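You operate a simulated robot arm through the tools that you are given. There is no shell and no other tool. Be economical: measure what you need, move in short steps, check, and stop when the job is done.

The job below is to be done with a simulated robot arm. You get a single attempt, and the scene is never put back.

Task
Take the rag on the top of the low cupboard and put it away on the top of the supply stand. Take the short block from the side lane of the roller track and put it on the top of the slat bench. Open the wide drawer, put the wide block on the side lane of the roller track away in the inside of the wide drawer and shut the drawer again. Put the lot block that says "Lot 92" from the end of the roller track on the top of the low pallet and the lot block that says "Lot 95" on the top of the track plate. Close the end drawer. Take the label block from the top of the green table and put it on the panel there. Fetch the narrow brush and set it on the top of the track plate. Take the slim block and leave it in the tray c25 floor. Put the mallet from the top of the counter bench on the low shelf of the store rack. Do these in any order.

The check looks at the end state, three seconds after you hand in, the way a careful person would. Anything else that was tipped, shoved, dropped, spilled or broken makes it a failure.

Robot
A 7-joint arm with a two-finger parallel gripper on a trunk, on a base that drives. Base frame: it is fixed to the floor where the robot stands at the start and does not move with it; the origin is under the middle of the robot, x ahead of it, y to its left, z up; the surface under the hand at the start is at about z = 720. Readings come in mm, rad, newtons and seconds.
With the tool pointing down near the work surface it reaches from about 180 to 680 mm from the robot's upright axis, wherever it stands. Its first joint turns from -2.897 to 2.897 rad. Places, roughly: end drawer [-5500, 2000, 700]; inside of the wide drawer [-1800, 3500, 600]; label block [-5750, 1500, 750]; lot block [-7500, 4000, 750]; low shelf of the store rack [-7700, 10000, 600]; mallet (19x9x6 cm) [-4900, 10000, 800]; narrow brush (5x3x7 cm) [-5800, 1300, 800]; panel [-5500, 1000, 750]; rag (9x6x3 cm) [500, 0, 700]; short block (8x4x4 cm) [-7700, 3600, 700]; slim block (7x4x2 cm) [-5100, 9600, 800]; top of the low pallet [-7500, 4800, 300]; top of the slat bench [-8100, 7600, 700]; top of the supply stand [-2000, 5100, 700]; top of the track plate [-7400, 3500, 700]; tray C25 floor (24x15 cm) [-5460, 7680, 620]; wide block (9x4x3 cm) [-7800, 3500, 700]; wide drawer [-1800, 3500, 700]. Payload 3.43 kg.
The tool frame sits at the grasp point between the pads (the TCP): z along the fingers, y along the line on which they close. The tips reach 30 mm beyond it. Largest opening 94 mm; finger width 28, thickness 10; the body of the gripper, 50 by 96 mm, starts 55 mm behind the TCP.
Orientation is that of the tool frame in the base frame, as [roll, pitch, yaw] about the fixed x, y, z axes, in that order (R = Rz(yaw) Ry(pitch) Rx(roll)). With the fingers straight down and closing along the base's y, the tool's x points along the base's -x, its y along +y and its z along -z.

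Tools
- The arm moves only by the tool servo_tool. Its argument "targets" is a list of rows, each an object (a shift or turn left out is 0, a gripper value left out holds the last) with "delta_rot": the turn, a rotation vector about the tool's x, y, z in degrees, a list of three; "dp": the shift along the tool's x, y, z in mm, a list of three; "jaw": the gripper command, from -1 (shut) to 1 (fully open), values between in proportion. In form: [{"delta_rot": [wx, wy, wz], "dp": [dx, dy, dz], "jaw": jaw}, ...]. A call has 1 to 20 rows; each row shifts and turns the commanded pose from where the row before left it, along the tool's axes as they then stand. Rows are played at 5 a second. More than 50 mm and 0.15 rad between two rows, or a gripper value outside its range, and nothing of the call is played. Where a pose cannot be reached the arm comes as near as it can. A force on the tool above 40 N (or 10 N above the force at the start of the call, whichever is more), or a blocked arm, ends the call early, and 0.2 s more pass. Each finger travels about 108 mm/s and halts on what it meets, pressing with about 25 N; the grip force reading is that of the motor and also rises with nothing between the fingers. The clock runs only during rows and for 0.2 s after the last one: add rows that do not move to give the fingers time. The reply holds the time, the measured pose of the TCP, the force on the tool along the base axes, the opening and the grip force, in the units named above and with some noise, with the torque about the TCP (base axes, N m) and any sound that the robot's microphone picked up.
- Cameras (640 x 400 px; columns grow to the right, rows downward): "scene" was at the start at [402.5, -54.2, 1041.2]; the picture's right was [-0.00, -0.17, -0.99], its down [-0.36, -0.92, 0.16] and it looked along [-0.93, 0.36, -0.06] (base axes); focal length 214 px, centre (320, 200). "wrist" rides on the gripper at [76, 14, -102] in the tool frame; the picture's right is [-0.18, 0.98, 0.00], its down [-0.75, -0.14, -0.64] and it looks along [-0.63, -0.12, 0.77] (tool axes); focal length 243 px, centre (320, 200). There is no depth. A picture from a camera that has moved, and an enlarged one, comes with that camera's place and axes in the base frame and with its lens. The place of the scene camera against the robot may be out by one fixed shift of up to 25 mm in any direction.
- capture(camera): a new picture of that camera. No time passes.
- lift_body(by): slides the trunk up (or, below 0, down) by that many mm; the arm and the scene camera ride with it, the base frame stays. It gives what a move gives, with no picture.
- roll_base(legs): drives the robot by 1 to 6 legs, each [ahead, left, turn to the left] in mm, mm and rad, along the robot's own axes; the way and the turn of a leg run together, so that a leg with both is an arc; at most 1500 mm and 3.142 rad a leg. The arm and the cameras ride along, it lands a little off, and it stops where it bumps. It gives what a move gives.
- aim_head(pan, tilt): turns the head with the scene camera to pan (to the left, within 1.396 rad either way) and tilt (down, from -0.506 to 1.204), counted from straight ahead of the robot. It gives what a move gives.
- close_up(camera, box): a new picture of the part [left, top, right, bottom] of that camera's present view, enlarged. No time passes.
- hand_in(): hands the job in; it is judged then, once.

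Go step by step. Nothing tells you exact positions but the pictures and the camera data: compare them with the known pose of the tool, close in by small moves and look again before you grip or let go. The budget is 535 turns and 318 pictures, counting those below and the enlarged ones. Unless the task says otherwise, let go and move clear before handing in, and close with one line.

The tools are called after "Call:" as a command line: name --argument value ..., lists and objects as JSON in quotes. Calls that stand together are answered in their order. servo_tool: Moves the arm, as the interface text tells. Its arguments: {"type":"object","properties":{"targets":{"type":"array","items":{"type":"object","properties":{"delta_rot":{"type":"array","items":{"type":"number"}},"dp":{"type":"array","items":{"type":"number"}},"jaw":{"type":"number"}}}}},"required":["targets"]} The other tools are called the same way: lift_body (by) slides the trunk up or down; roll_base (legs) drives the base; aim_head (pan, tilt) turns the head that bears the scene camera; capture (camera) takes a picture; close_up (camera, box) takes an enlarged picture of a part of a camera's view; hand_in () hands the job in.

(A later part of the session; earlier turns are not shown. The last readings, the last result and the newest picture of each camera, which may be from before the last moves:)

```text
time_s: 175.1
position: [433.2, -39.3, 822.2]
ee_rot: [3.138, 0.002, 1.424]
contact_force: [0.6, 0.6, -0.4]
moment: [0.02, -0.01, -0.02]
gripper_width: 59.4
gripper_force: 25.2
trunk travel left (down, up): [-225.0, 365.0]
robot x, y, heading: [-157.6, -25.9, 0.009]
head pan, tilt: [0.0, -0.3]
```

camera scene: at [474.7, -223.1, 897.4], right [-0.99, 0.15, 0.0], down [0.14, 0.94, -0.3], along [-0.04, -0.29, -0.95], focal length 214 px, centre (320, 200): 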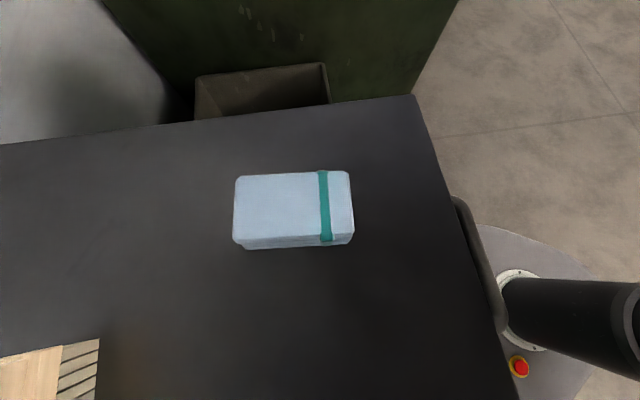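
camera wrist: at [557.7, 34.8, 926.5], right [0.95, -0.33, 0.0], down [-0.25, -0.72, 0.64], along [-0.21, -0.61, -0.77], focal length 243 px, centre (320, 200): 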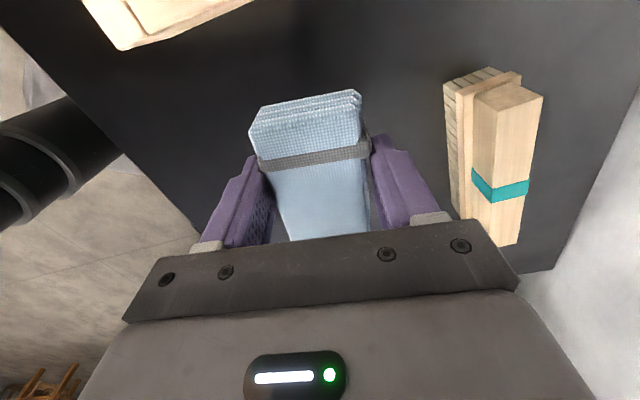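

Call:
roll_base --legs '[[-590, 0, 0], [0, 0, 1.562], [0, -290, 0], [1500, 0, 0], [1500, 0, 0], [1500, 0, 0]]'

```text
time_s: 204.9
position: [-481.6, 5068.1, 822.5]
ee_rot: [3.137, 0.002, 2.998]
contact_force: [-0.2, 0.1, 0.3]
moment: [-0.01, -0.04, 0.0]
gripper_width: 59.6
gripper_force: 25.3
trunk travel left (down, up): [-225.0, 365.0]
robot x, y, heading: [-498.0, 4472.2, 1.584]
head pan, tilt: [0.0, -0.3]
```

Call:
roll_base --legs '[[700, 0, 0], [0, 0, 1.557], [450, 0, 0]]'

Call:
servo_tool --targets '[{"delta_rot": [0, 0, -8.2]}, {"delta_rot": [0, 0, -8.2]}, {"delta_rot": [0, 0, -8.2]}, {"delta_rot": [0, 0, -8.2]}, {"delta_rot": [0, 0, -8.2]}, {"delta_rot": [0, 0, -8.2]}, {"delta_rot": [0, 0, -8.2]}, {"delta_rot": [0, 0, -8.2]}, {"delta_rot": [0, 0, -8.2]}, {"delta_rot": [0, 0, -8.2]}, {"delta_rot": [0, 0, -8.2]}, {"delta_rot": [0, 0, -8.2]}]'

Call:
capture --camera "scene"

Call:
capture --camera "wrist"

```text
time_s: 214.9
position: [-1539.0, 5199.6, 822.6]
ee_rot: [3.137, 0.002, -1.726]
contact_force: [0.3, 0.0, 0.0]
moment: [0.02, -0.02, -0.02]
gripper_width: 59.3
gripper_force: 24.9
trunk travel left (down, up): [-225.0, 365.0]
robot x, y, heading: [-946.2, 5175.8, 3.138]
head pan, tilt: [0.0, -0.3]
```

```text
time_s: 217.5
position: [-1539.0, 5198.3, 821.8]
ee_rot: [-3.139, 0.003, -0.006]
contact_force: [-0.2, 0.1, 0.1]
moment: [-0.03, -0.02, -0.01]
gripper_width: 59.4
gripper_force: 25.3
trunk travel left (down, up): [-225.0, 365.0]
robot x, y, heading: [-941.2, 5180.9, 3.141]
head pan, tilt: [0.0, -0.3]
```

```text
280 pictures are left
camera scene: at [-1668.7, 5185.5, 868.7], right [0.0, 1.0, 0.0], down [0.95, 0.0, -0.3], along [-0.3, 0.0, -0.95], focal length 214 px, centre (320, 200)
```

scene: 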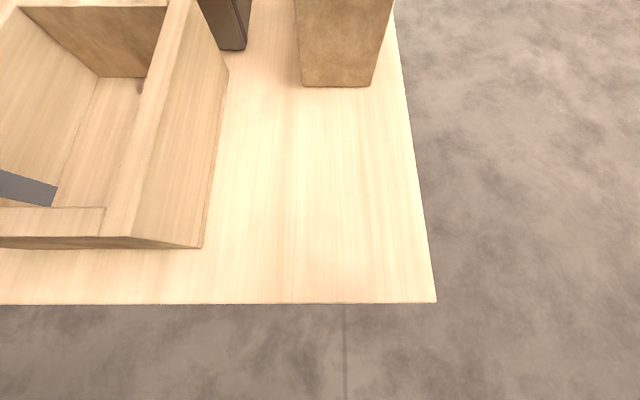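

```text
279 pictures are left
camera wrist: at [-1462.5, 5185.4, 925.9], right [-0.19, -0.98, 0.0], down [-0.75, 0.14, 0.64], along [-0.63, 0.12, -0.76], focal length 243 px, centre (320, 200)
```

wrist: 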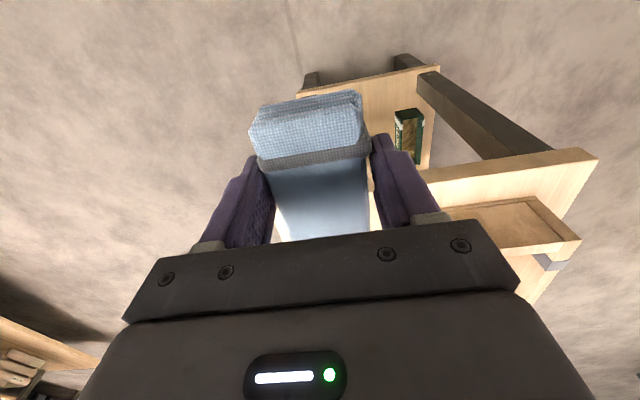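

I have the free patch of the stand: y 5095–5265, x −1645 to −1840. I'll drive so the rag hangs over (-1712, 5180).

Call:
roll_base --legs '[[172, 18, 0]]'

Call:
capture --camera "wrist"

Call:
aim_head --pan 0 --tilt 0.6

Call:
capture --camera "scene"

```text
time_s: 219.0
position: [-1711.0, 5180.7, 821.4]
ee_rot: [-3.14, 0.004, -0.008]
contact_force: [0.2, 0.1, -0.3]
moment: [0.04, 0.02, 0.03]
gripper_width: 59.7
gripper_force: 25.0
trunk travel left (down, up): [-225.0, 365.0]
robot x, y, heading: [-1118.5, 5162.4, 3.143]
head pan, tilt: [0.0, -0.3]
```

```text
278 pictures are left
camera wrist: at [-1634.5, 5166.9, 925.6], right [-0.19, -0.98, 0.0], down [-0.75, 0.15, 0.64], along [-0.63, 0.12, -0.76], focal length 243 px, centre (320, 200)
```

wrist: 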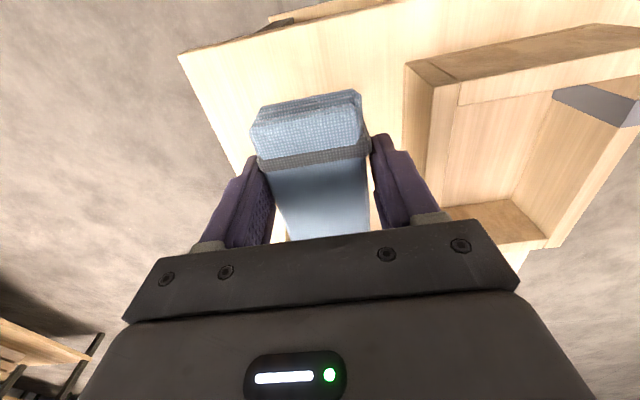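

```text
time_s: 220.2
position: [-1709.4, 5181.0, 823.1]
ee_rot: [-3.14, 0.004, -0.007]
contact_force: [0.3, 0.5, -0.5]
moment: [0.01, 0.03, -0.01]
gripper_width: 59.7
gripper_force: 25.5
trunk travel left (down, up): [-225.0, 365.0]
robot x, y, heading: [-1113.7, 5158.7, 3.144]
head pan, tilt: [0.0, 0.6]
```

```text
277 pictures are left
camera scene: at [-1759.6, 5167.0, 858.6], right [0.01, 1.0, 0.0], down [0.83, -0.01, 0.56], along [0.56, 0.0, -0.83], focal length 214 px, centre (320, 200)
```

scene: 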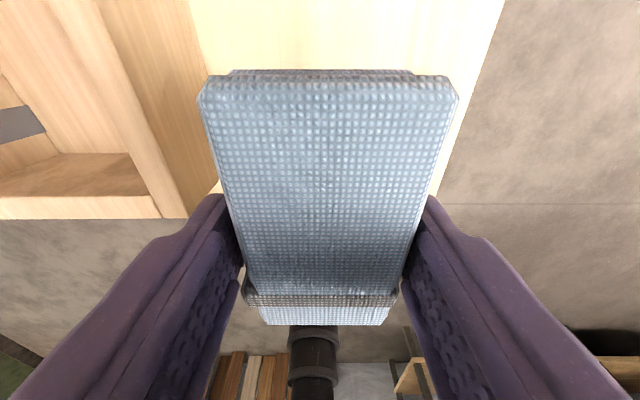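

The rag hangs over the free patch. Lowering slowly until it touches.

Call:
servo_tool --targets '[{"dp": [-10, 0, 0]}, {"dp": [0, 0, 15]}, {"dp": [0, 0, 15]}, {"dp": [0, 0, 15]}, {"dp": [0, 0, 10]}, {"dp": [0, 0, 8]}, {"dp": [0, 0, 5]}]'

Call:
capture --camera "scene"

```text
time_s: 221.8
position: [-1719.5, 5182.1, 754.0]
ee_rot: [-3.14, 0.002, -0.008]
contact_force: [0.1, 0.0, -0.1]
moment: [-0.03, 0.0, 0.01]
gripper_width: 59.6
gripper_force: 24.7
trunk travel left (down, up): [-225.0, 365.0]
robot x, y, heading: [-1115.3, 5154.9, 3.14]
head pan, tilt: [0.0, 0.6]
```

```text
276 pictures are left
camera scene: at [-1769.9, 5167.2, 790.4], right [0.01, 1.0, 0.0], down [0.83, -0.01, 0.56], along [0.56, 0.0, -0.83], focal length 214 px, centre (320, 200)
```

scene: 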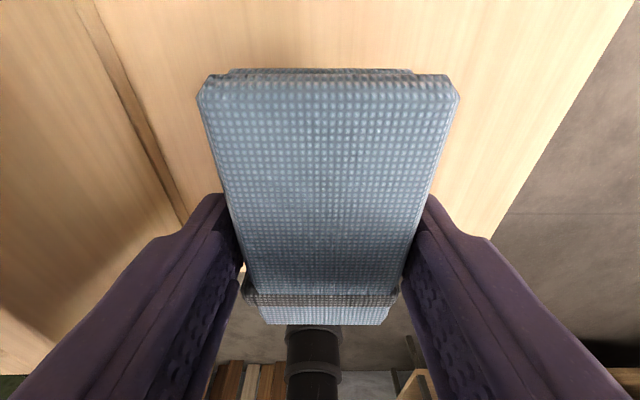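

Call:
servo_tool --targets '[{"dp": [0, 0, 6]}, {"dp": [0, 0, 6]}, {"dp": [0, 0, 5]}, {"dp": [0, 0, 4]}, {"dp": [0, 0, 3]}]'

```text
time_s: 223.0
position: [-1719.6, 5181.8, 730.0]
ee_rot: [-3.14, 0.004, -0.007]
contact_force: [0.3, 0.2, 4.1]
moment: [-0.11, 0.0, 0.0]
gripper_width: 59.5
gripper_force: 25.1
trunk travel left (down, up): [-225.0, 365.0]
robot x, y, heading: [-1114.2, 5157.6, 3.142]
head pan, tilt: [0.0, 0.6]
```

Light contact felt. Release and lift.

Call:
servo_tool --targets '[{"dp": [0, 0, 1]}, {"jaw": 0.2}, {"jaw": 1}, {}, {}]'

Call:
servo_tool --targets '[{"dp": [0, 0, -15]}, {"dp": [0, 0, -40]}, {"dp": [0, 0, -50]}, {"dp": [0, 0, -50]}]'

Call:
capture --camera "scene"

Call:
capture --camera "wrist"

```text
time_s: 224.2
position: [-1719.4, 5181.6, 730.0]
ee_rot: [-3.139, 0.006, -0.007]
contact_force: [-1.9, 2.7, 11.6]
moment: [-0.47, -0.1, -0.06]
gripper_width: 91.5
gripper_force: 0.1
trunk travel left (down, up): [-225.0, 365.0]
robot x, y, heading: [-1116.7, 5158.2, 3.141]
head pan, tilt: [0.0, 0.6]
```

```text
time_s: 225.2
position: [-1718.4, 5180.8, 885.2]
ee_rot: [-3.139, 0.004, -0.006]
contact_force: [0.1, -0.4, -0.2]
moment: [0.05, -0.04, 0.01]
gripper_width: 93.9
gripper_force: 0.0
trunk travel left (down, up): [-225.0, 365.0]
robot x, y, heading: [-1119.2, 5162.3, 3.143]
head pan, tilt: [0.0, 0.6]
```

```text
275 pictures are left
camera scene: at [-1768.1, 5166.5, 920.7], right [0.01, 1.0, 0.0], down [0.83, -0.01, 0.56], along [0.56, 0.0, -0.83], focal length 214 px, centre (320, 200)
```

scene: 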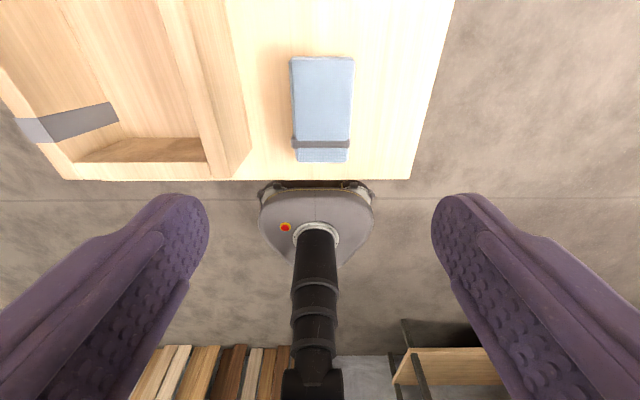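

```text
274 pictures are left
camera wrist: at [-1642.6, 5166.5, 988.0], right [-0.19, -0.98, 0.0], down [-0.75, 0.15, 0.64], along [-0.63, 0.12, -0.76], focal length 243 px, centre (320, 200)
```

wrist: 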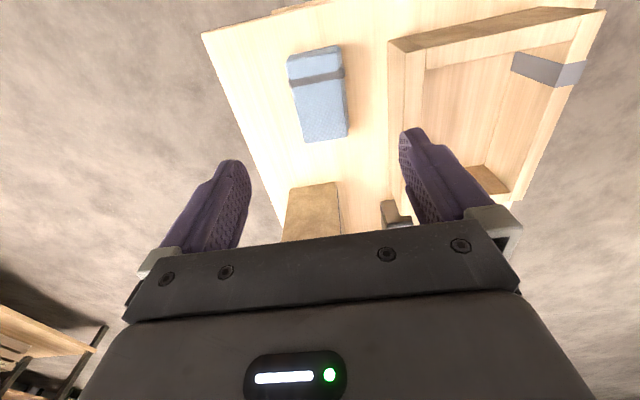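

Rag placed well. Next the wide drawer: I'll move to face it from the east and look.

Call:
roll_base --legs '[[-550, 0, 0], [0, 1500, 0], [0, 150, 0]]'

Call:
aim_head --pan 0 --tilt -0.5

Call:
capture --camera "scene"

```text
time_s: 236.4
position: [-1163.3, 3519.6, 884.2]
ee_rot: [-3.14, 0.002, -0.005]
contact_force: [0.6, 0.4, -0.2]
moment: [0.01, -0.02, 0.02]
gripper_width: 94.0
gripper_force: 0.1
trunk travel left (down, up): [-225.0, 365.0]
robot x, y, heading: [-560.8, 3498.9, -3.141]
head pan, tilt: [0.0, 0.6]
```

```text
time_s: 237.7
position: [-1162.3, 3519.2, 883.9]
ee_rot: [-3.139, 0.004, -0.006]
contact_force: [0.0, 1.1, -0.5]
moment: [-0.01, 0.0, -0.02]
gripper_width: 94.1
gripper_force: 0.0
trunk travel left (down, up): [-225.0, 365.0]
robot x, y, heading: [-559.7, 3501.9, -3.141]
head pan, tilt: [0.0, -0.499]
```

```text
273 pictures are left
camera scene: at [-1307.7, 3505.9, 941.9], right [0.0, 1.0, 0.0], down [0.88, 0.0, -0.48], along [-0.48, 0.0, -0.88], focal length 214 px, centre (320, 200)
```

scene: 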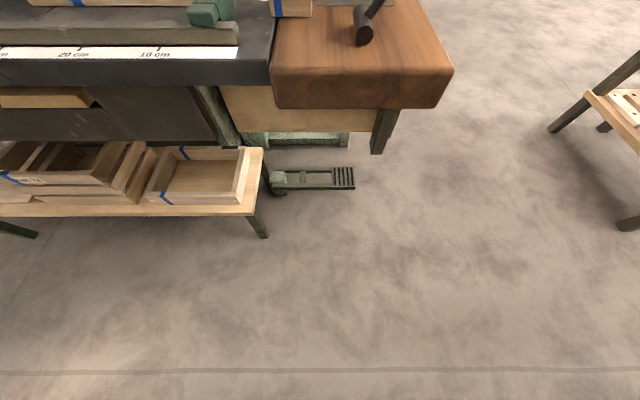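

I'll retract and pitch the tool to see the drawer front.

Call:
servo_tool --targets '[{"dp": [50, 0, 0]}, {"dp": [50, 0, 0]}, {"dp": [50, 0, 0]}, {"dp": [50, 0, 0]}, {"dp": [0, 0, -50]}, {"dp": [0, 0, -50]}, {"delta_rot": [0, -8, 0]}, {"delta_rot": [0, -8, 0]}, {"delta_rot": [0, -8, 0]}, {"delta_rot": [0, -8, 0]}, {"delta_rot": [0, -8, 0]}]'

Call:
aim_head --pan 0 --tilt -0.4

Call:
capture --camera "scene"

```text
time_s: 240.1
position: [-983.7, 3520.3, 977.3]
ee_rot: [-3.14, 0.702, -0.004]
contact_force: [-0.5, -0.2, -0.2]
moment: [-0.02, -0.01, 0.01]
gripper_width: 93.9
gripper_force: 0.2
out of reach, approached as far as the arm can: row 10, 11
trunk travel left (down, up): [-225.0, 365.0]
robot x, y, heading: [-557.2, 3500.8, -3.143]
head pan, tilt: [0.0, -0.499]
```

```text
time_s: 240.8
position: [-983.9, 3520.7, 976.9]
ee_rot: [-3.14, 0.7, -0.004]
contact_force: [0.3, 1.0, -0.5]
moment: [0.0, 0.0, 0.03]
gripper_width: 93.8
gripper_force: 0.0
trunk travel left (down, up): [-225.0, 365.0]
robot x, y, heading: [-557.9, 3498.3, -3.143]
head pan, tilt: [0.0, -0.4]
```

```text
272 pictures are left
camera scene: at [-1051.3, 3506.0, 1107.5], right [0.0, 1.0, 0.0], down [0.45, 0.0, -0.89], along [-0.89, 0.0, -0.45], focal length 214 px, centre (320, 200)
```

scene: 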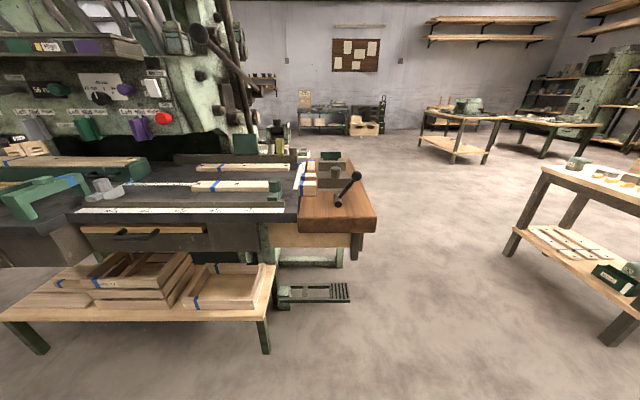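

Call:
close_up --camera "scene" --box '[0, 130, 400, 380]'

Call:
close_up --camera "scene" --box '[0, 30, 240, 180]'

```text
1.60 times, centred on (200, 255) of scene
camera zoom: at [-1051.3, 3506.0, 1107.5], right [0.0, 1.0, 0.0], down [0.45, 0.0, -0.89], along [-0.89, 0.0, -0.45], focal length 343 px, centre (512, 112)
```

zoom: 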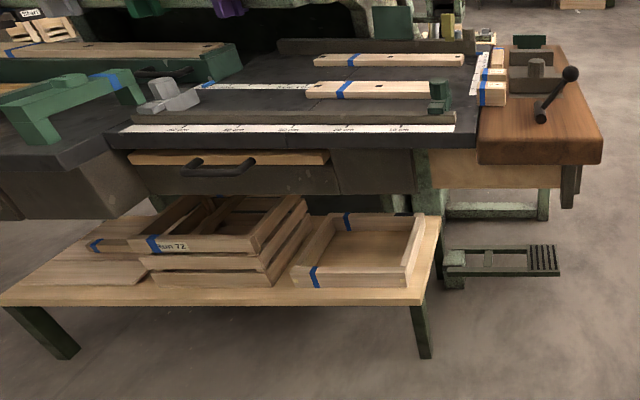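

```text
2.67 times, centred on (120, 105) of scene
camera zoom: at [-1051.3, 3506.0, 1107.5], right [0.0, 1.0, 0.0], down [0.45, 0.0, -0.89], along [-0.89, 0.0, -0.45], focal length 572 px, centre (853, 453)
```

zoom: 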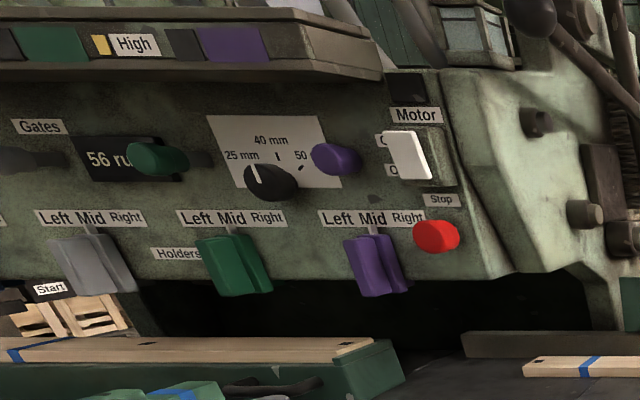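

The drawer near (-1800,3500) seems to face north (the one with the scale plate). I'll move to the gap north of it and look.

Call:
roll_base --legs '[[0, -850, 0], [700, 0, 0]]'

Call:
aim_head --pan 0.7 --tilt -0.2

Call:
capture --camera "scene"

```text
time_s: 248.8
position: [-1687.4, 4371.9, 978.1]
ee_rot: [-3.139, 0.703, 0.005]
contact_force: [0.2, 0.2, 0.9]
moment: [-0.02, 0.01, 0.01]
gripper_width: 94.0
gripper_force: 0.0
trunk travel left (down, up): [-225.0, 365.0]
robot x, y, heading: [-1261.4, 4355.9, -3.133]
head pan, tilt: [0.0, -0.4]
```

```text
time_s: 249.9
position: [-1687.1, 4371.5, 978.6]
ee_rot: [-3.139, 0.701, 0.006]
contact_force: [-1.1, -0.2, -0.5]
moment: [0.0, 0.02, 0.01]
gripper_width: 93.8
gripper_force: 0.0
trunk travel left (down, up): [-225.0, 365.0]
robot x, y, heading: [-1262.7, 4356.0, -3.129]
head pan, tilt: [0.7, -0.201]
```

```text
269 pictures are left
camera scene: at [-1736.7, 4303.6, 1104.6], right [-0.42, 0.77, -0.49], down [0.65, -0.12, -0.75], along [-0.63, -0.63, -0.45], focal length 214 px, centre (320, 200)
```

scene: 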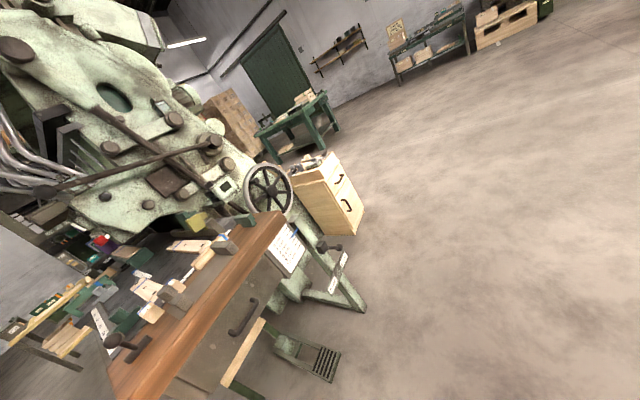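

Confirmed: a north-facing drawer with a handle. I'll stand in front of it.

Call:
roll_base --legs '[[480, -60, 0], [0, 0, 1.56]]'

Call:
aim_head --pan 0 --tilt 0

Call:
capture --camera "scene"

```text
time_s: 256.5
position: [-1758.0, 3988.1, 977.7]
ee_rot: [-3.14, 0.701, 1.57]
contact_force: [-0.1, -0.4, 0.2]
moment: [-0.02, 0.03, 0.04]
gripper_width: 93.8
gripper_force: 0.0
trunk travel left (down, up): [-225.0, 365.0]
robot x, y, heading: [-1736.6, 4409.2, -1.572]
head pan, tilt: [0.7, -0.201]
```

```text
time_s: 257.6
position: [-1757.7, 3988.1, 977.4]
ee_rot: [-3.139, 0.701, 1.57]
contact_force: [0.0, -0.6, 0.4]
moment: [0.02, 0.01, 0.02]
gripper_width: 94.2
gripper_force: 0.1
trunk travel left (down, up): [-225.0, 365.0]
robot x, y, heading: [-1740.2, 4411.1, -1.566]
head pan, tilt: [0.0, 0.0]
```

```text
268 pictures are left
camera scene: at [-1752.8, 3915.2, 1073.4], right [-1.0, 0.0, 0.0], down [0.0, 0.76, -0.65], along [0.0, -0.65, -0.76], focal length 214 px, centre (320, 200)
```

scene: 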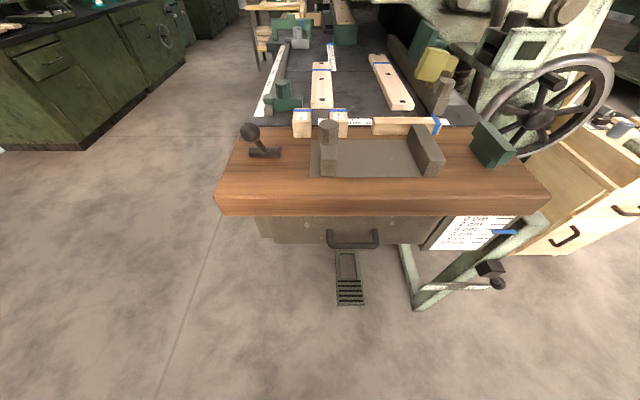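

Call:
close_up --camera "scene" --box '[230, 170, 470, 320]'

Call:
close_up --camera "wrist" --box '[0, 0, 640, 400]'

```text
2.67 times, centred on (350, 245) of scene
camera zoom: at [-1752.8, 3915.2, 1073.4], right [-1.0, 0.0, 0.0], down [0.0, 0.76, -0.65], along [0.0, -0.65, -0.76], focal length 572 px, centre (240, 80)
```

zoom: 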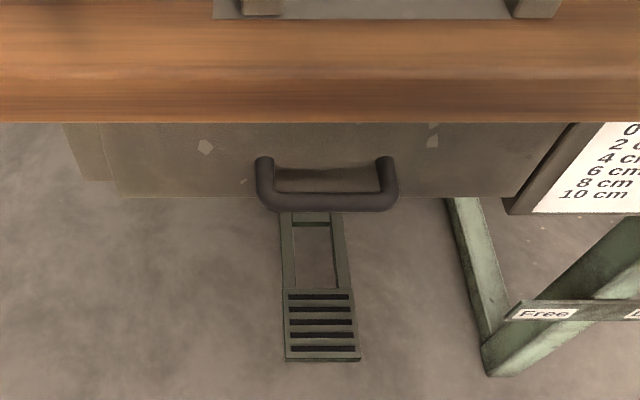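

```text
1.00 times, centred on (320, 200) of wrist (not enlarged: the box is as wide or as high as the picture)
camera zoom: at [-1743.8, 4113.0, 1007.8], right [0.98, -0.14, 0.12], down [-0.14, -0.16, 0.98], along [-0.12, -0.98, -0.18], focal length 243 px, centre (320, 200)
```

zoom: 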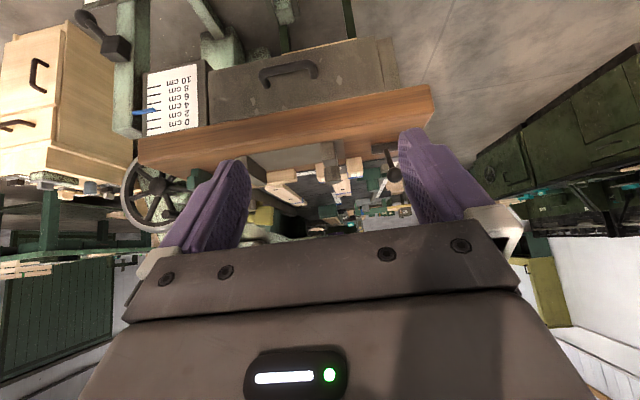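

Handle bar is near (-1823, 3689, 665), along x. I'll orient the tool about 25° off vertical with the closing axis across the bar.

Call:
servo_tool --targets '[{"delta_rot": [0, 8, 0]}, {"delta_rot": [0, 7, 0]}, {"delta_rot": [0, 0, 8.2]}, {"delta_rot": [0, 0, 8.2]}, {"delta_rot": [0, 0, 8.2]}, {"delta_rot": [0, 0, 8.2]}, {"delta_rot": [0, 0, 8.2]}, {"delta_rot": [0, 0, 8.2]}, {"delta_rot": [0, 0, 8.2]}, {"delta_rot": [0, 0, 8.2]}, {"delta_rot": [0, 0, 8.2]}, {"delta_rot": [0, 0, 8.2]}, {"delta_rot": [0, 0, 8]}]'

```text
time_s: 260.4
position: [-1756.9, 3987.9, 977.5]
ee_rot: [2.702, 0.001, -0.004]
contact_force: [-0.8, -0.7, 0.4]
moment: [0.02, 0.02, 0.01]
gripper_width: 94.2
gripper_force: 0.1
trunk travel left (down, up): [-225.0, 365.0]
robot x, y, heading: [-1738.7, 4410.7, -1.567]
head pan, tilt: [0.0, 0.0]
```

Call:
roll_base --legs '[[200, 0, 0]]'

Call:
servo_tool --targets '[{"dp": [-33, 0, 40], "jaw": 0.1}, {"dp": [-33, 0, 38]}, {"dp": [0, -22, 40]}, {"dp": [0, -22, 40]}, {"dp": [0, 0, 40]}]'

Call:
capture --camera "wrist"

Call:
capture --camera "scene"

```text
time_s: 262.0
position: [-1757.0, 3784.3, 976.9]
ee_rot: [2.704, 0.002, 0.001]
contact_force: [-0.3, 0.3, 0.0]
moment: [0.05, 0.03, -0.02]
gripper_width: 94.0
gripper_force: 0.0
trunk travel left (down, up): [-225.0, 365.0]
robot x, y, heading: [-1736.4, 4208.5, -1.57]
head pan, tilt: [0.0, 0.0]
```

```text
refused: row 1 steps farther than a row can; nothing moved
```

```text
265 pictures are left
camera wrist: at [-1681.0, 3816.7, 1077.3], right [-0.19, -0.89, 0.42], down [-0.75, 0.4, 0.52], along [-0.63, -0.22, -0.74], focal length 243 px, centre (320, 200)
```

wrist: 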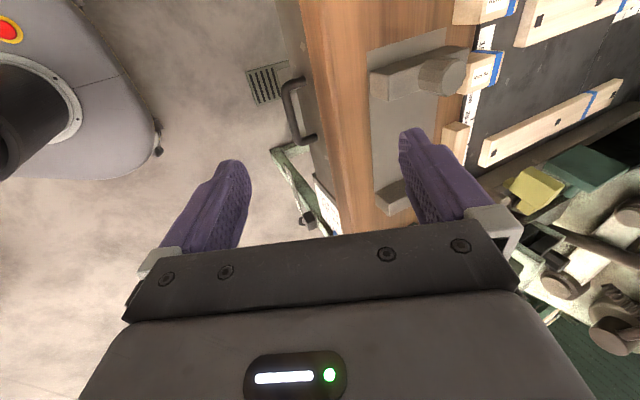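

```text
264 pictures are left
camera scene: at [-1861.7, 3788.1, 1008.2], right [0.0, 0.91, -0.42], down [1.0, 0.0, 0.0], along [0.0, -0.42, -0.91], focal length 214 px, centre (320, 200)
```

scene: 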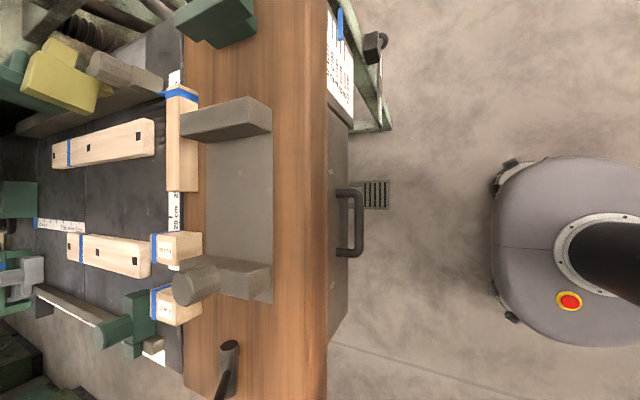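

Using both wrist views, the bar is at about (-1818, 3714, 686). Moving to a pre-grasp point with part-open jaws.

Call:
servo_tool --targets '[{"dp": [-30, 0, 30], "jaw": -0.1}, {"dp": [-31, 0, 30]}, {"dp": [0, -30, 35]}, {"dp": [0, -30, 35]}, {"dp": [0, 0, 40]}, {"dp": [0, 0, 18]}]'

Call:
capture --camera "wrist"

Call:
capture --camera "scene"

```text
time_s: 263.4
position: [-1819.5, 3759.3, 781.4]
ee_rot: [2.703, 0.001, -0.002]
contact_force: [0.3, 0.0, 0.1]
moment: [0.0, 0.0, -0.03]
gripper_width: 42.4
gripper_force: 0.1
trunk travel left (down, up): [-225.0, 365.0]
robot x, y, heading: [-1740.0, 4211.7, -1.568]
head pan, tilt: [0.0, 0.0]
```

```text
263 pictures are left
camera wrist: at [-1743.1, 3791.3, 881.2], right [-0.18, -0.89, 0.42], down [-0.75, 0.4, 0.52], along [-0.63, -0.22, -0.74], focal length 243 px, centre (320, 200)
```

wrist: 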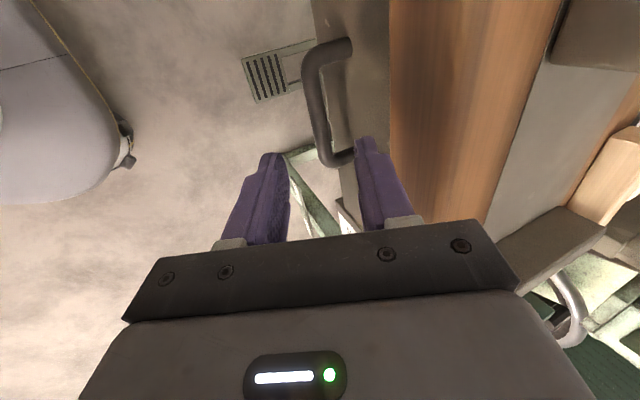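

```text
262 pictures are left
camera scene: at [-1923.8, 3762.7, 812.2], right [0.0, 0.91, -0.43], down [1.0, 0.0, 0.0], along [0.0, -0.43, -0.91], focal length 214 px, centre (320, 200)
```

scene: 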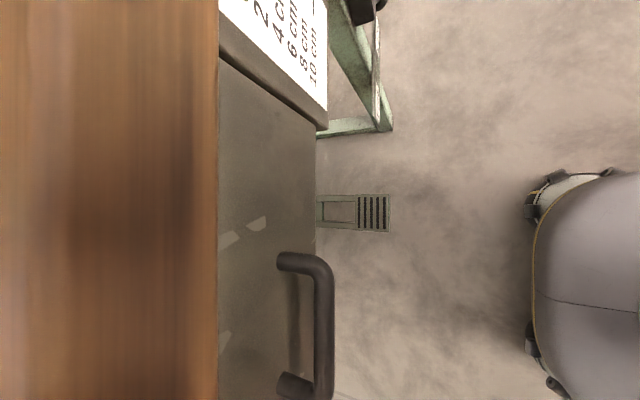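

The bar lines up between the fingers. Advancing along the tool axis.

Call:
servo_tool --targets '[{"dp": [0, 0, 25]}, {"dp": [0, 0, 25]}, {"dp": [0, 0, 15]}]'

Call:
capture --camera "wrist"

```text
time_s: 264.2
position: [-1819.0, 3731.2, 723.1]
ee_rot: [2.702, 0.001, -0.002]
contact_force: [0.4, -0.9, -0.2]
moment: [0.02, 0.0, 0.02]
gripper_width: 42.4
gripper_force: 0.1
trunk travel left (down, up): [-225.0, 365.0]
robot x, y, heading: [-1740.6, 4210.1, -1.57]
head pan, tilt: [0.0, 0.0]
```

```text
261 pictures are left
camera wrist: at [-1743.0, 3763.2, 823.2], right [-0.19, -0.89, 0.42], down [-0.75, 0.4, 0.52], along [-0.63, -0.22, -0.74], focal length 243 px, centre (320, 200)
```

wrist: 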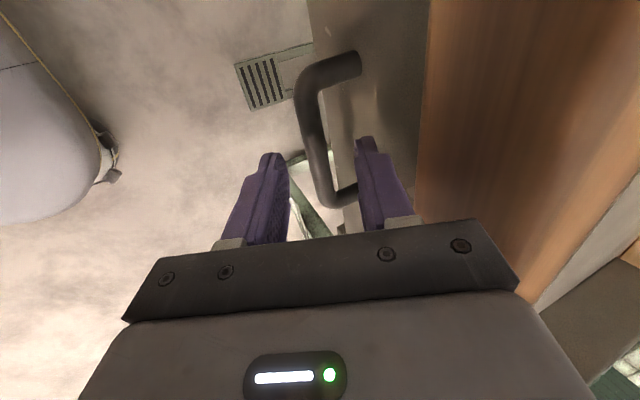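

Call:
servo_tool --targets '[{"dp": [0, 0, 14]}, {"dp": [0, 0, 12]}, {"jaw": -1}, {}, {}]'

Call:
capture --camera "wrist"

```text
time_s: 265.4
position: [-1818.0, 3723.3, 698.6]
ee_rot: [2.706, 0.003, -0.002]
contact_force: [-1.8, 14.8, -16.9]
moment: [0.51, 0.81, 0.97]
gripper_width: 16.0
gripper_force: 45.2
trunk travel left (down, up): [-225.0, 365.0]
robot x, y, heading: [-1739.6, 4210.6, -1.567]
head pan, tilt: [0.0, 0.0]
```

```text
260 pictures are left
camera wrist: at [-1742.7, 3754.9, 798.8], right [-0.18, -0.89, 0.41], down [-0.75, 0.4, 0.52], along [-0.63, -0.22, -0.74], focal length 243 px, centre (320, 200)
```

wrist: 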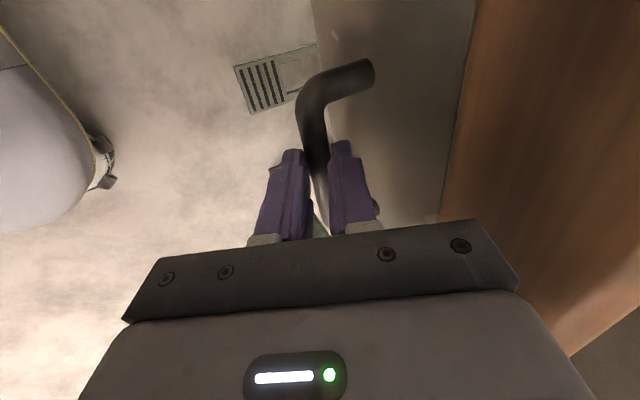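

Bar gripped. Pulling toward the robot.

Call:
servo_tool --targets '[{"dp": [0, -13.6, -6.4]}, {"dp": [0, -13.6, -6.4]}, {"dp": [0, -18.1, -8.5]}, {"dp": [0, -18.1, -8.5]}]'

```text
time_s: 266.4
position: [-1818.0, 3792.1, 699.9]
ee_rot: [2.706, 0.001, -0.002]
contact_force: [2.0, 1.1, -29.8]
moment: [0.43, 0.49, 1.1]
gripper_width: 15.5
gripper_force: 44.7
trunk travel left (down, up): [-225.0, 365.0]
robot x, y, heading: [-1738.7, 4209.1, -1.571]
head pan, tilt: [0.0, 0.0]
```

Drawer is moving. Continue, easing the upward pull.

Call:
servo_tool --targets '[{"dp": [0, -19.4, -5.8]}, {"dp": [0, -18.5, -7.6]}, {"dp": [0, -18.1, -8.5]}, {"dp": [0, -18.1, -8.5]}, {"dp": [0, -18.1, -8.5]}]'

Call:
capture --camera "scene"

```text
time_s: 267.1
position: [-1817.3, 3832.9, 699.0]
ee_rot: [2.692, 0.003, 0.002]
contact_force: [-0.9, 1.5, 22.4]
moment: [-0.15, -0.2, 1.12]
gripper_width: 15.6
gripper_force: 45.4
trunk travel left (down, up): [-225.0, 365.0]
robot x, y, heading: [-1738.4, 4206.2, -1.57]
head pan, tilt: [0.0, 0.0]
stopped in row 3: the force on the tool passed its limit at 42 N (the readings are from after the stop); the commanded pose is now the measured one
```

```text
259 pictures are left
camera scene: at [-1923.1, 3836.7, 729.5], right [0.0, 0.9, -0.44], down [1.0, 0.0, 0.0], along [0.0, -0.44, -0.9], focal length 214 px, centre (320, 200)
```

scene: 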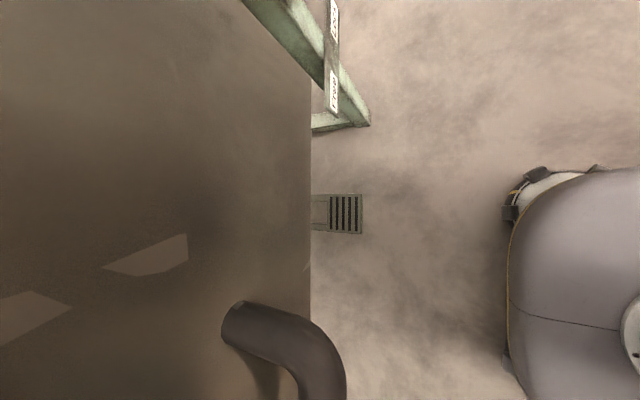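

Call:
servo_tool --targets '[{"dp": [0, -13.4, -6.9]}, {"dp": [0, -13.6, -6.4]}, {"dp": [0, -13.6, -6.4]}, {"dp": [0, -13.6, -6.4]}, {"dp": [0, -13.6, -6.4]}]'

```text
time_s: 268.3
position: [-1818.8, 3911.2, 697.6]
ee_rot: [2.693, 0.004, 0.001]
contact_force: [-0.1, 2.0, 39.1]
moment: [-0.48, 0.36, 1.03]
gripper_width: 15.7
gripper_force: 45.4
trunk travel left (down, up): [-225.0, 365.0]
robot x, y, heading: [-1736.6, 4206.8, -1.568]
head pan, tilt: [0.0, 0.0]
```

Call:
servo_tool --targets '[{"dp": [0, -13.2, -7.2]}, {"dp": [0, -13.5, -6.5]}, {"dp": [0, -9, -4.3]}]'

Call:
capture --camera "wrist"

```text
time_s: 269.1
position: [-1819.3, 3929.4, 702.0]
ee_rot: [2.655, 0.011, -0.006]
contact_force: [19.2, 0.2, 1.4]
moment: [-0.08, -0.43, 0.48]
gripper_width: 14.1
gripper_force: 44.8
trunk travel left (down, up): [-225.0, 365.0]
robot x, y, heading: [-1735.3, 4210.6, -1.561]
head pan, tilt: [0.0, 0.0]
```

```text
258 pictures are left
camera wrist: at [-1742.9, 3965.1, 798.7], right [-0.18, -0.87, 0.46], down [-0.75, 0.43, 0.51], along [-0.64, -0.25, -0.73], focal length 243 px, centre (320, 200)
```

wrist: 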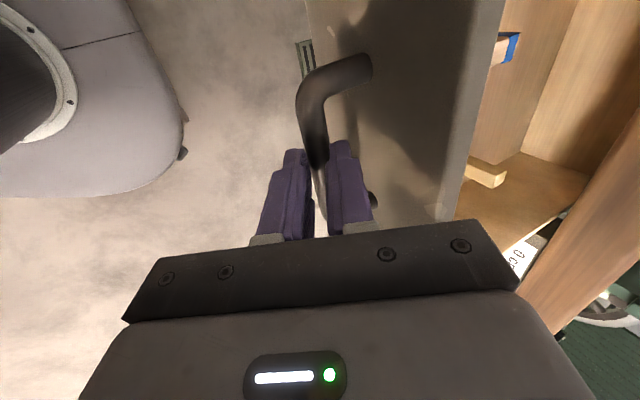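

The drawer looks fully open with something inside. Release the handle, back out and look in.

Call:
servo_tool --targets '[{"jaw": -0.1}, {}, {"dp": [0, 0, -25]}, {"dp": [0, 0, -40]}, {"dp": [0, 0, -40]}, {"dp": [0, 0, -40], "jaw": 1}]'

Call:
capture --camera "scene"

Call:
capture --camera "wrist"

```text
time_s: 270.2
position: [-1878.9, 3923.2, 739.4]
ee_rot: [2.573, 0.137, -0.036]
contact_force: [0.8, -0.4, 0.3]
moment: [-0.01, 0.01, -0.01]
gripper_width: 42.4
gripper_force: 0.1
out of reach, approached as far as the arm can: row 5
trunk travel left (down, up): [-225.0, 365.0]
robot x, y, heading: [-1739.5, 4208.8, -1.567]
head pan, tilt: [0.0, 0.0]
stopped in row 5: the arm was blocked; the commanded pose is now the measured one
```

```text
257 pictures are left
camera scene: at [-1976.6, 3935.3, 782.4], right [-0.04, 0.84, -0.53], down [0.99, -0.04, -0.14], along [-0.13, -0.53, -0.83], focal length 214 px, centre (320, 200)
```

scene: 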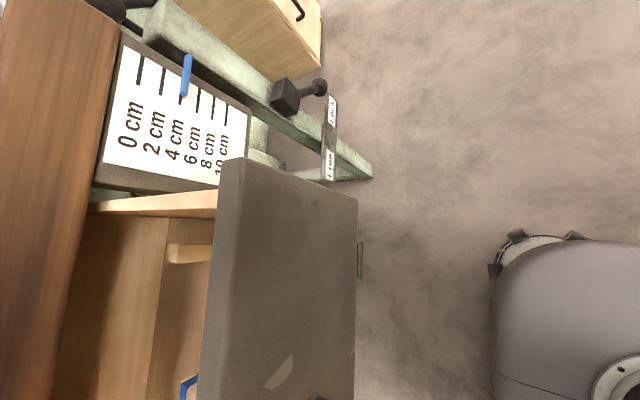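

```text
256 pictures are left
camera wrist: at [-1788.8, 3965.3, 823.6], right [-0.14, -0.82, 0.55], down [-0.67, 0.49, 0.56], along [-0.73, -0.29, -0.62], focal length 243 px, centre (320, 200)
```

wrist: 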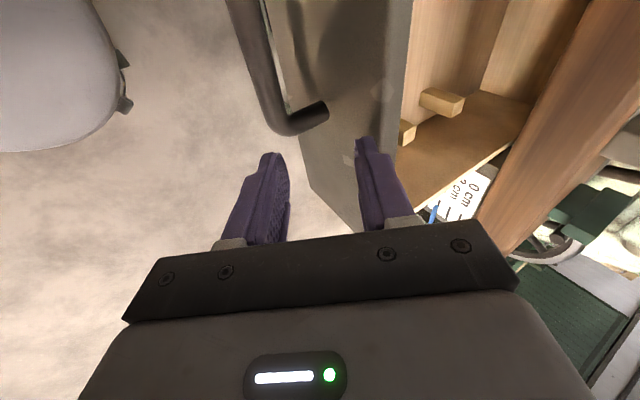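

The arm is too folded there. The fingers are clear of the handle, so I'll back the base away, then re-straighten the tool.

Call:
roll_base --legs '[[-150, 0, 0]]'

Call:
servo_tool --targets '[{"dp": [0, 0, -10], "jaw": 1}, {"dp": [0, 40, -20]}, {"dp": [0, 40, -20]}, {"delta_rot": [7, -7, 0], "dp": [0, 0, -30]}, {"delta_rot": [8, 0, 0], "dp": [0, 0, -30]}, {"delta_rot": [8, 0, 0], "dp": [0, 0, -30]}, {"delta_rot": [8, 0, 0], "dp": [0, 0, -30]}]'

Call:
capture --camera "scene"

```text
time_s: 271.6
position: [-1879.6, 4075.0, 740.9]
ee_rot: [2.572, 0.137, -0.035]
contact_force: [-0.1, 0.4, -0.1]
moment: [0.0, 0.01, -0.03]
gripper_width: 42.4
gripper_force: 0.0
trunk travel left (down, up): [-225.0, 365.0]
robot x, y, heading: [-1741.9, 4360.9, -1.569]
head pan, tilt: [0.0, 0.0]
```

```text
refused: row 4 steps farther than a row can; nothing moved
```

```text
255 pictures are left
camera scene: at [-1977.4, 4087.3, 782.6], right [-0.04, 0.84, -0.53], down [0.99, -0.04, -0.14], along [-0.14, -0.53, -0.83], focal length 214 px, centre (320, 200)
```

scene: 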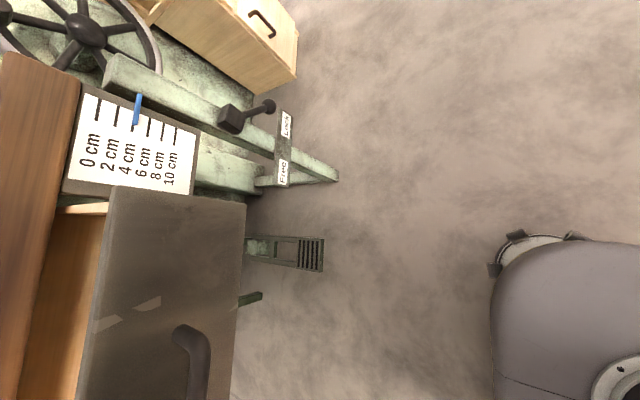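

Call:
servo_tool --targets '[{"dp": [0, 0, -40], "jaw": 1}, {"dp": [0, 30, -40]}, {"dp": [0, 30, -40]}, {"delta_rot": [8, 0, 0]}, {"delta_rot": [8, 0, 0]}, {"delta_rot": [8, 0, 0]}, {"delta_rot": [8, 0, 0]}, {"delta_rot": [0.6, 7.8, 0]}, {"dp": [0, 0, -40]}]'

Call:
capture --camera "wrist"

Call:
aim_head --pan 0.4 --tilt 0.5

Call:
capture --camera "scene"

```text
time_s: 273.6
position: [-1875.3, 4069.3, 885.1]
ee_rot: [3.141, -0.001, -0.038]
contact_force: [-1.3, 0.5, -0.2]
moment: [-0.01, -0.02, -0.02]
gripper_width: 93.9
gripper_force: 0.1
out of reach, approached as far as the arm can: row 3
trunk travel left (down, up): [-225.0, 365.0]
robot x, y, heading: [-1739.9, 4364.4, -1.567]
head pan, tilt: [0.0, 0.0]
```

```text
254 pictures are left
camera wrist: at [-1800.1, 4053.4, 989.5], right [-0.22, -0.98, 0.0], down [-0.75, 0.17, 0.64], along [-0.63, 0.14, -0.77], focal length 243 px, centre (320, 200)
```

wrist: 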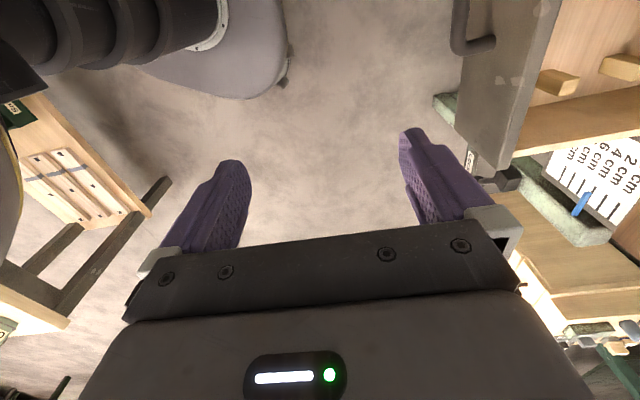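

```text
time_s: 274.5
position: [-1875.5, 4069.4, 885.1]
ee_rot: [3.141, 0.003, -0.037]
contact_force: [0.3, -0.3, 0.2]
moment: [0.03, -0.02, -0.05]
gripper_width: 94.3
gripper_force: 0.0
trunk travel left (down, up): [-225.0, 365.0]
robot x, y, heading: [-1737.8, 4362.5, -1.572]
head pan, tilt: [0.4, 0.499]
```

```text
253 pictures are left
camera scene: at [-1935.7, 4021.8, 925.9], right [0.03, 0.92, -0.39], down [0.89, 0.15, 0.44], along [0.46, -0.36, -0.81], focal length 214 px, centre (320, 200)
```

scene: 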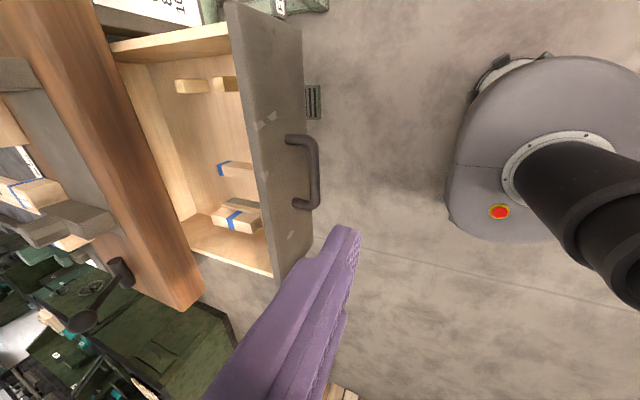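

The drawer is open and its inside is visible. Now the roller track: turn west and drive along y≈4300.

Call:
roll_base --legs '[[0, 0, -1.572], [1500, 0, 0], [1500, 0, 0], [1400, 0, 0]]'

Call:
servo_tool --targets '[{"delta_rot": [0, 0, -8.2]}, {"delta_rot": [0, 0, -8.2]}, {"delta_rot": [0, 0, -8.2]}, {"delta_rot": [0, 0, -8.2]}, {"delta_rot": [0, 0, -8.2]}, {"delta_rot": [0, 0, -8.2]}, {"delta_rot": [0, 0, -8.2]}, {"delta_rot": [0, 0, -8.2]}, {"delta_rot": [0, 0, -8.2]}, {"delta_rot": [0, 0, -8.2]}, {"delta_rot": [0, 0, -6]}]'

```text
time_s: 299.4
position: [-6427.0, 4500.2, 885.5]
ee_rot: [3.142, 0.001, -1.598]
contact_force: [0.1, 0.4, 0.5]
moment: [0.01, 0.03, 0.01]
gripper_width: 94.0
gripper_force: 0.1
trunk travel left (down, up): [-225.0, 365.0]
robot x, y, heading: [-6130.0, 4369.4, -3.13]
head pan, tilt: [0.4, 0.499]
```

```text
time_s: 301.8
position: [-6428.0, 4499.3, 884.7]
ee_rot: [-3.141, 0.0, -0.06]
contact_force: [0.4, 0.1, -0.3]
moment: [0.03, 0.02, -0.01]
gripper_width: 94.1
gripper_force: 0.1
trunk travel left (down, up): [-225.0, 365.0]
robot x, y, heading: [-6137.6, 4371.2, -3.124]
head pan, tilt: [0.4, 0.499]
```

Call:
servo_tool --targets '[{"dp": [-40, -20, -20]}, {"dp": [-40, -20, -20]}, {"dp": [-30, -20, -30]}, {"dp": [0, -20, -40]}, {"delta_rot": [0, -8, 0]}, {"delta_rot": [0, -8, 0]}, {"delta_rot": [0, -8, 0]}, {"delta_rot": [0, -8, 0]}, {"delta_rot": [0, -8, 0]}]'

Call:
aim_head --pan 0.0 --tilt -0.4

Call:
capture --camera "scene"

```text
time_s: 303.8
position: [-6532.8, 4587.3, 996.1]
ee_rot: [3.141, 0.701, -0.063]
contact_force: [0.9, -0.5, -0.4]
moment: [0.02, 0.01, 0.01]
gripper_width: 94.0
gripper_force: 0.1
trunk travel left (down, up): [-225.0, 365.0]
robot x, y, heading: [-6137.8, 4368.5, -3.133]
head pan, tilt: [0.4, 0.499]
```

```text
time_s: 305.0
position: [-6531.5, 4586.6, 994.9]
ee_rot: [-3.138, 0.697, -0.061]
contact_force: [0.4, 0.8, 0.5]
moment: [0.0, 0.01, 0.01]
gripper_width: 94.2
gripper_force: 0.1
trunk travel left (down, up): [-225.0, 365.0]
robot x, y, heading: [-6138.8, 4362.9, -3.134]
head pan, tilt: [0.0, -0.4]
```

```text
252 pictures are left
camera scene: at [-6600.2, 4577.3, 1125.5], right [0.06, 1.0, 0.0], down [0.46, -0.03, -0.89], along [-0.89, 0.06, -0.46], focal length 214 px, centre (320, 200)
```

scene: 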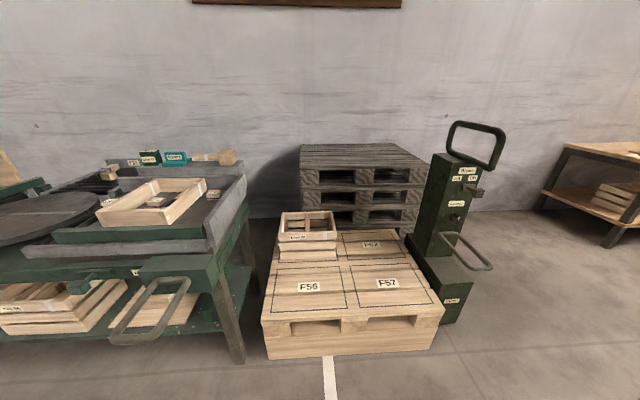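

Call:
close_up --camera "scene" --box '[230, 190, 510, 365]'

Call:
close_up --camera "scene" --box '[0, 120, 320, 320]'

Call:
aim_head --pan 0.9 --tilt -0.3

Call:
capture --camera "scene"

```text
2.29 times, centred on (370, 278) of scene
camera zoom: at [-6600.2, 4577.3, 1125.5], right [0.06, 1.0, 0.0], down [0.46, -0.03, -0.89], along [-0.89, 0.06, -0.46], focal length 490 px, centre (206, 23)
```

zoom: 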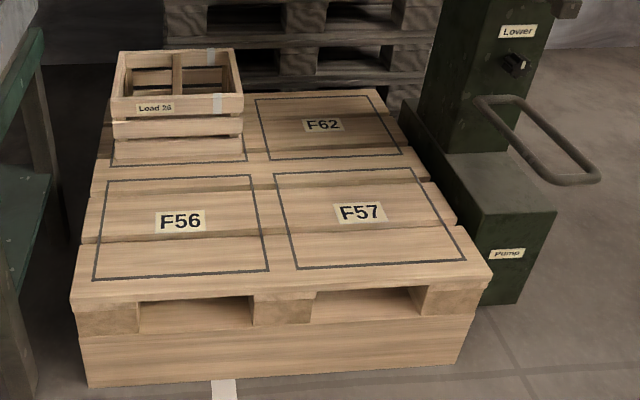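

```text
2.00 times, centred on (160, 220) of scene
camera zoom: at [-6600.2, 4577.3, 1125.5], right [0.06, 1.0, 0.0], down [0.46, -0.03, -0.89], along [-0.89, 0.06, -0.46], focal length 429 px, centre (640, 160)
```

zoom: 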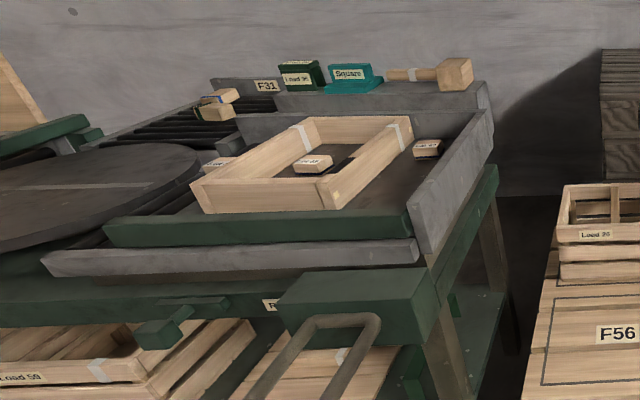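

```text
time_s: 306.2
position: [-6531.7, 4585.9, 996.4]
ee_rot: [-3.141, 0.698, -0.062]
contact_force: [0.7, 1.0, -0.3]
moment: [0.03, -0.01, -0.02]
gripper_width: 94.0
gripper_force: 0.1
trunk travel left (down, up): [-225.0, 365.0]
robot x, y, heading: [-6137.4, 4363.6, -3.131]
head pan, tilt: [0.901, -0.3]
```

```text
249 pictures are left
camera scene: at [-6582.7, 4514.6, 1139.3], right [-0.46, 0.65, -0.6], down [0.6, -0.27, -0.75], along [-0.65, -0.71, -0.27], focal length 214 px, centre (320, 200)
```

scene: 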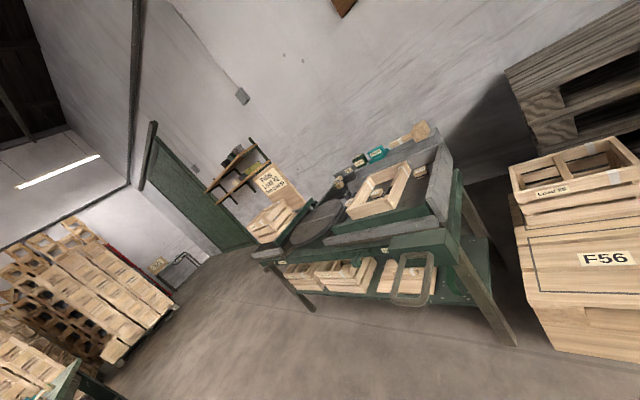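

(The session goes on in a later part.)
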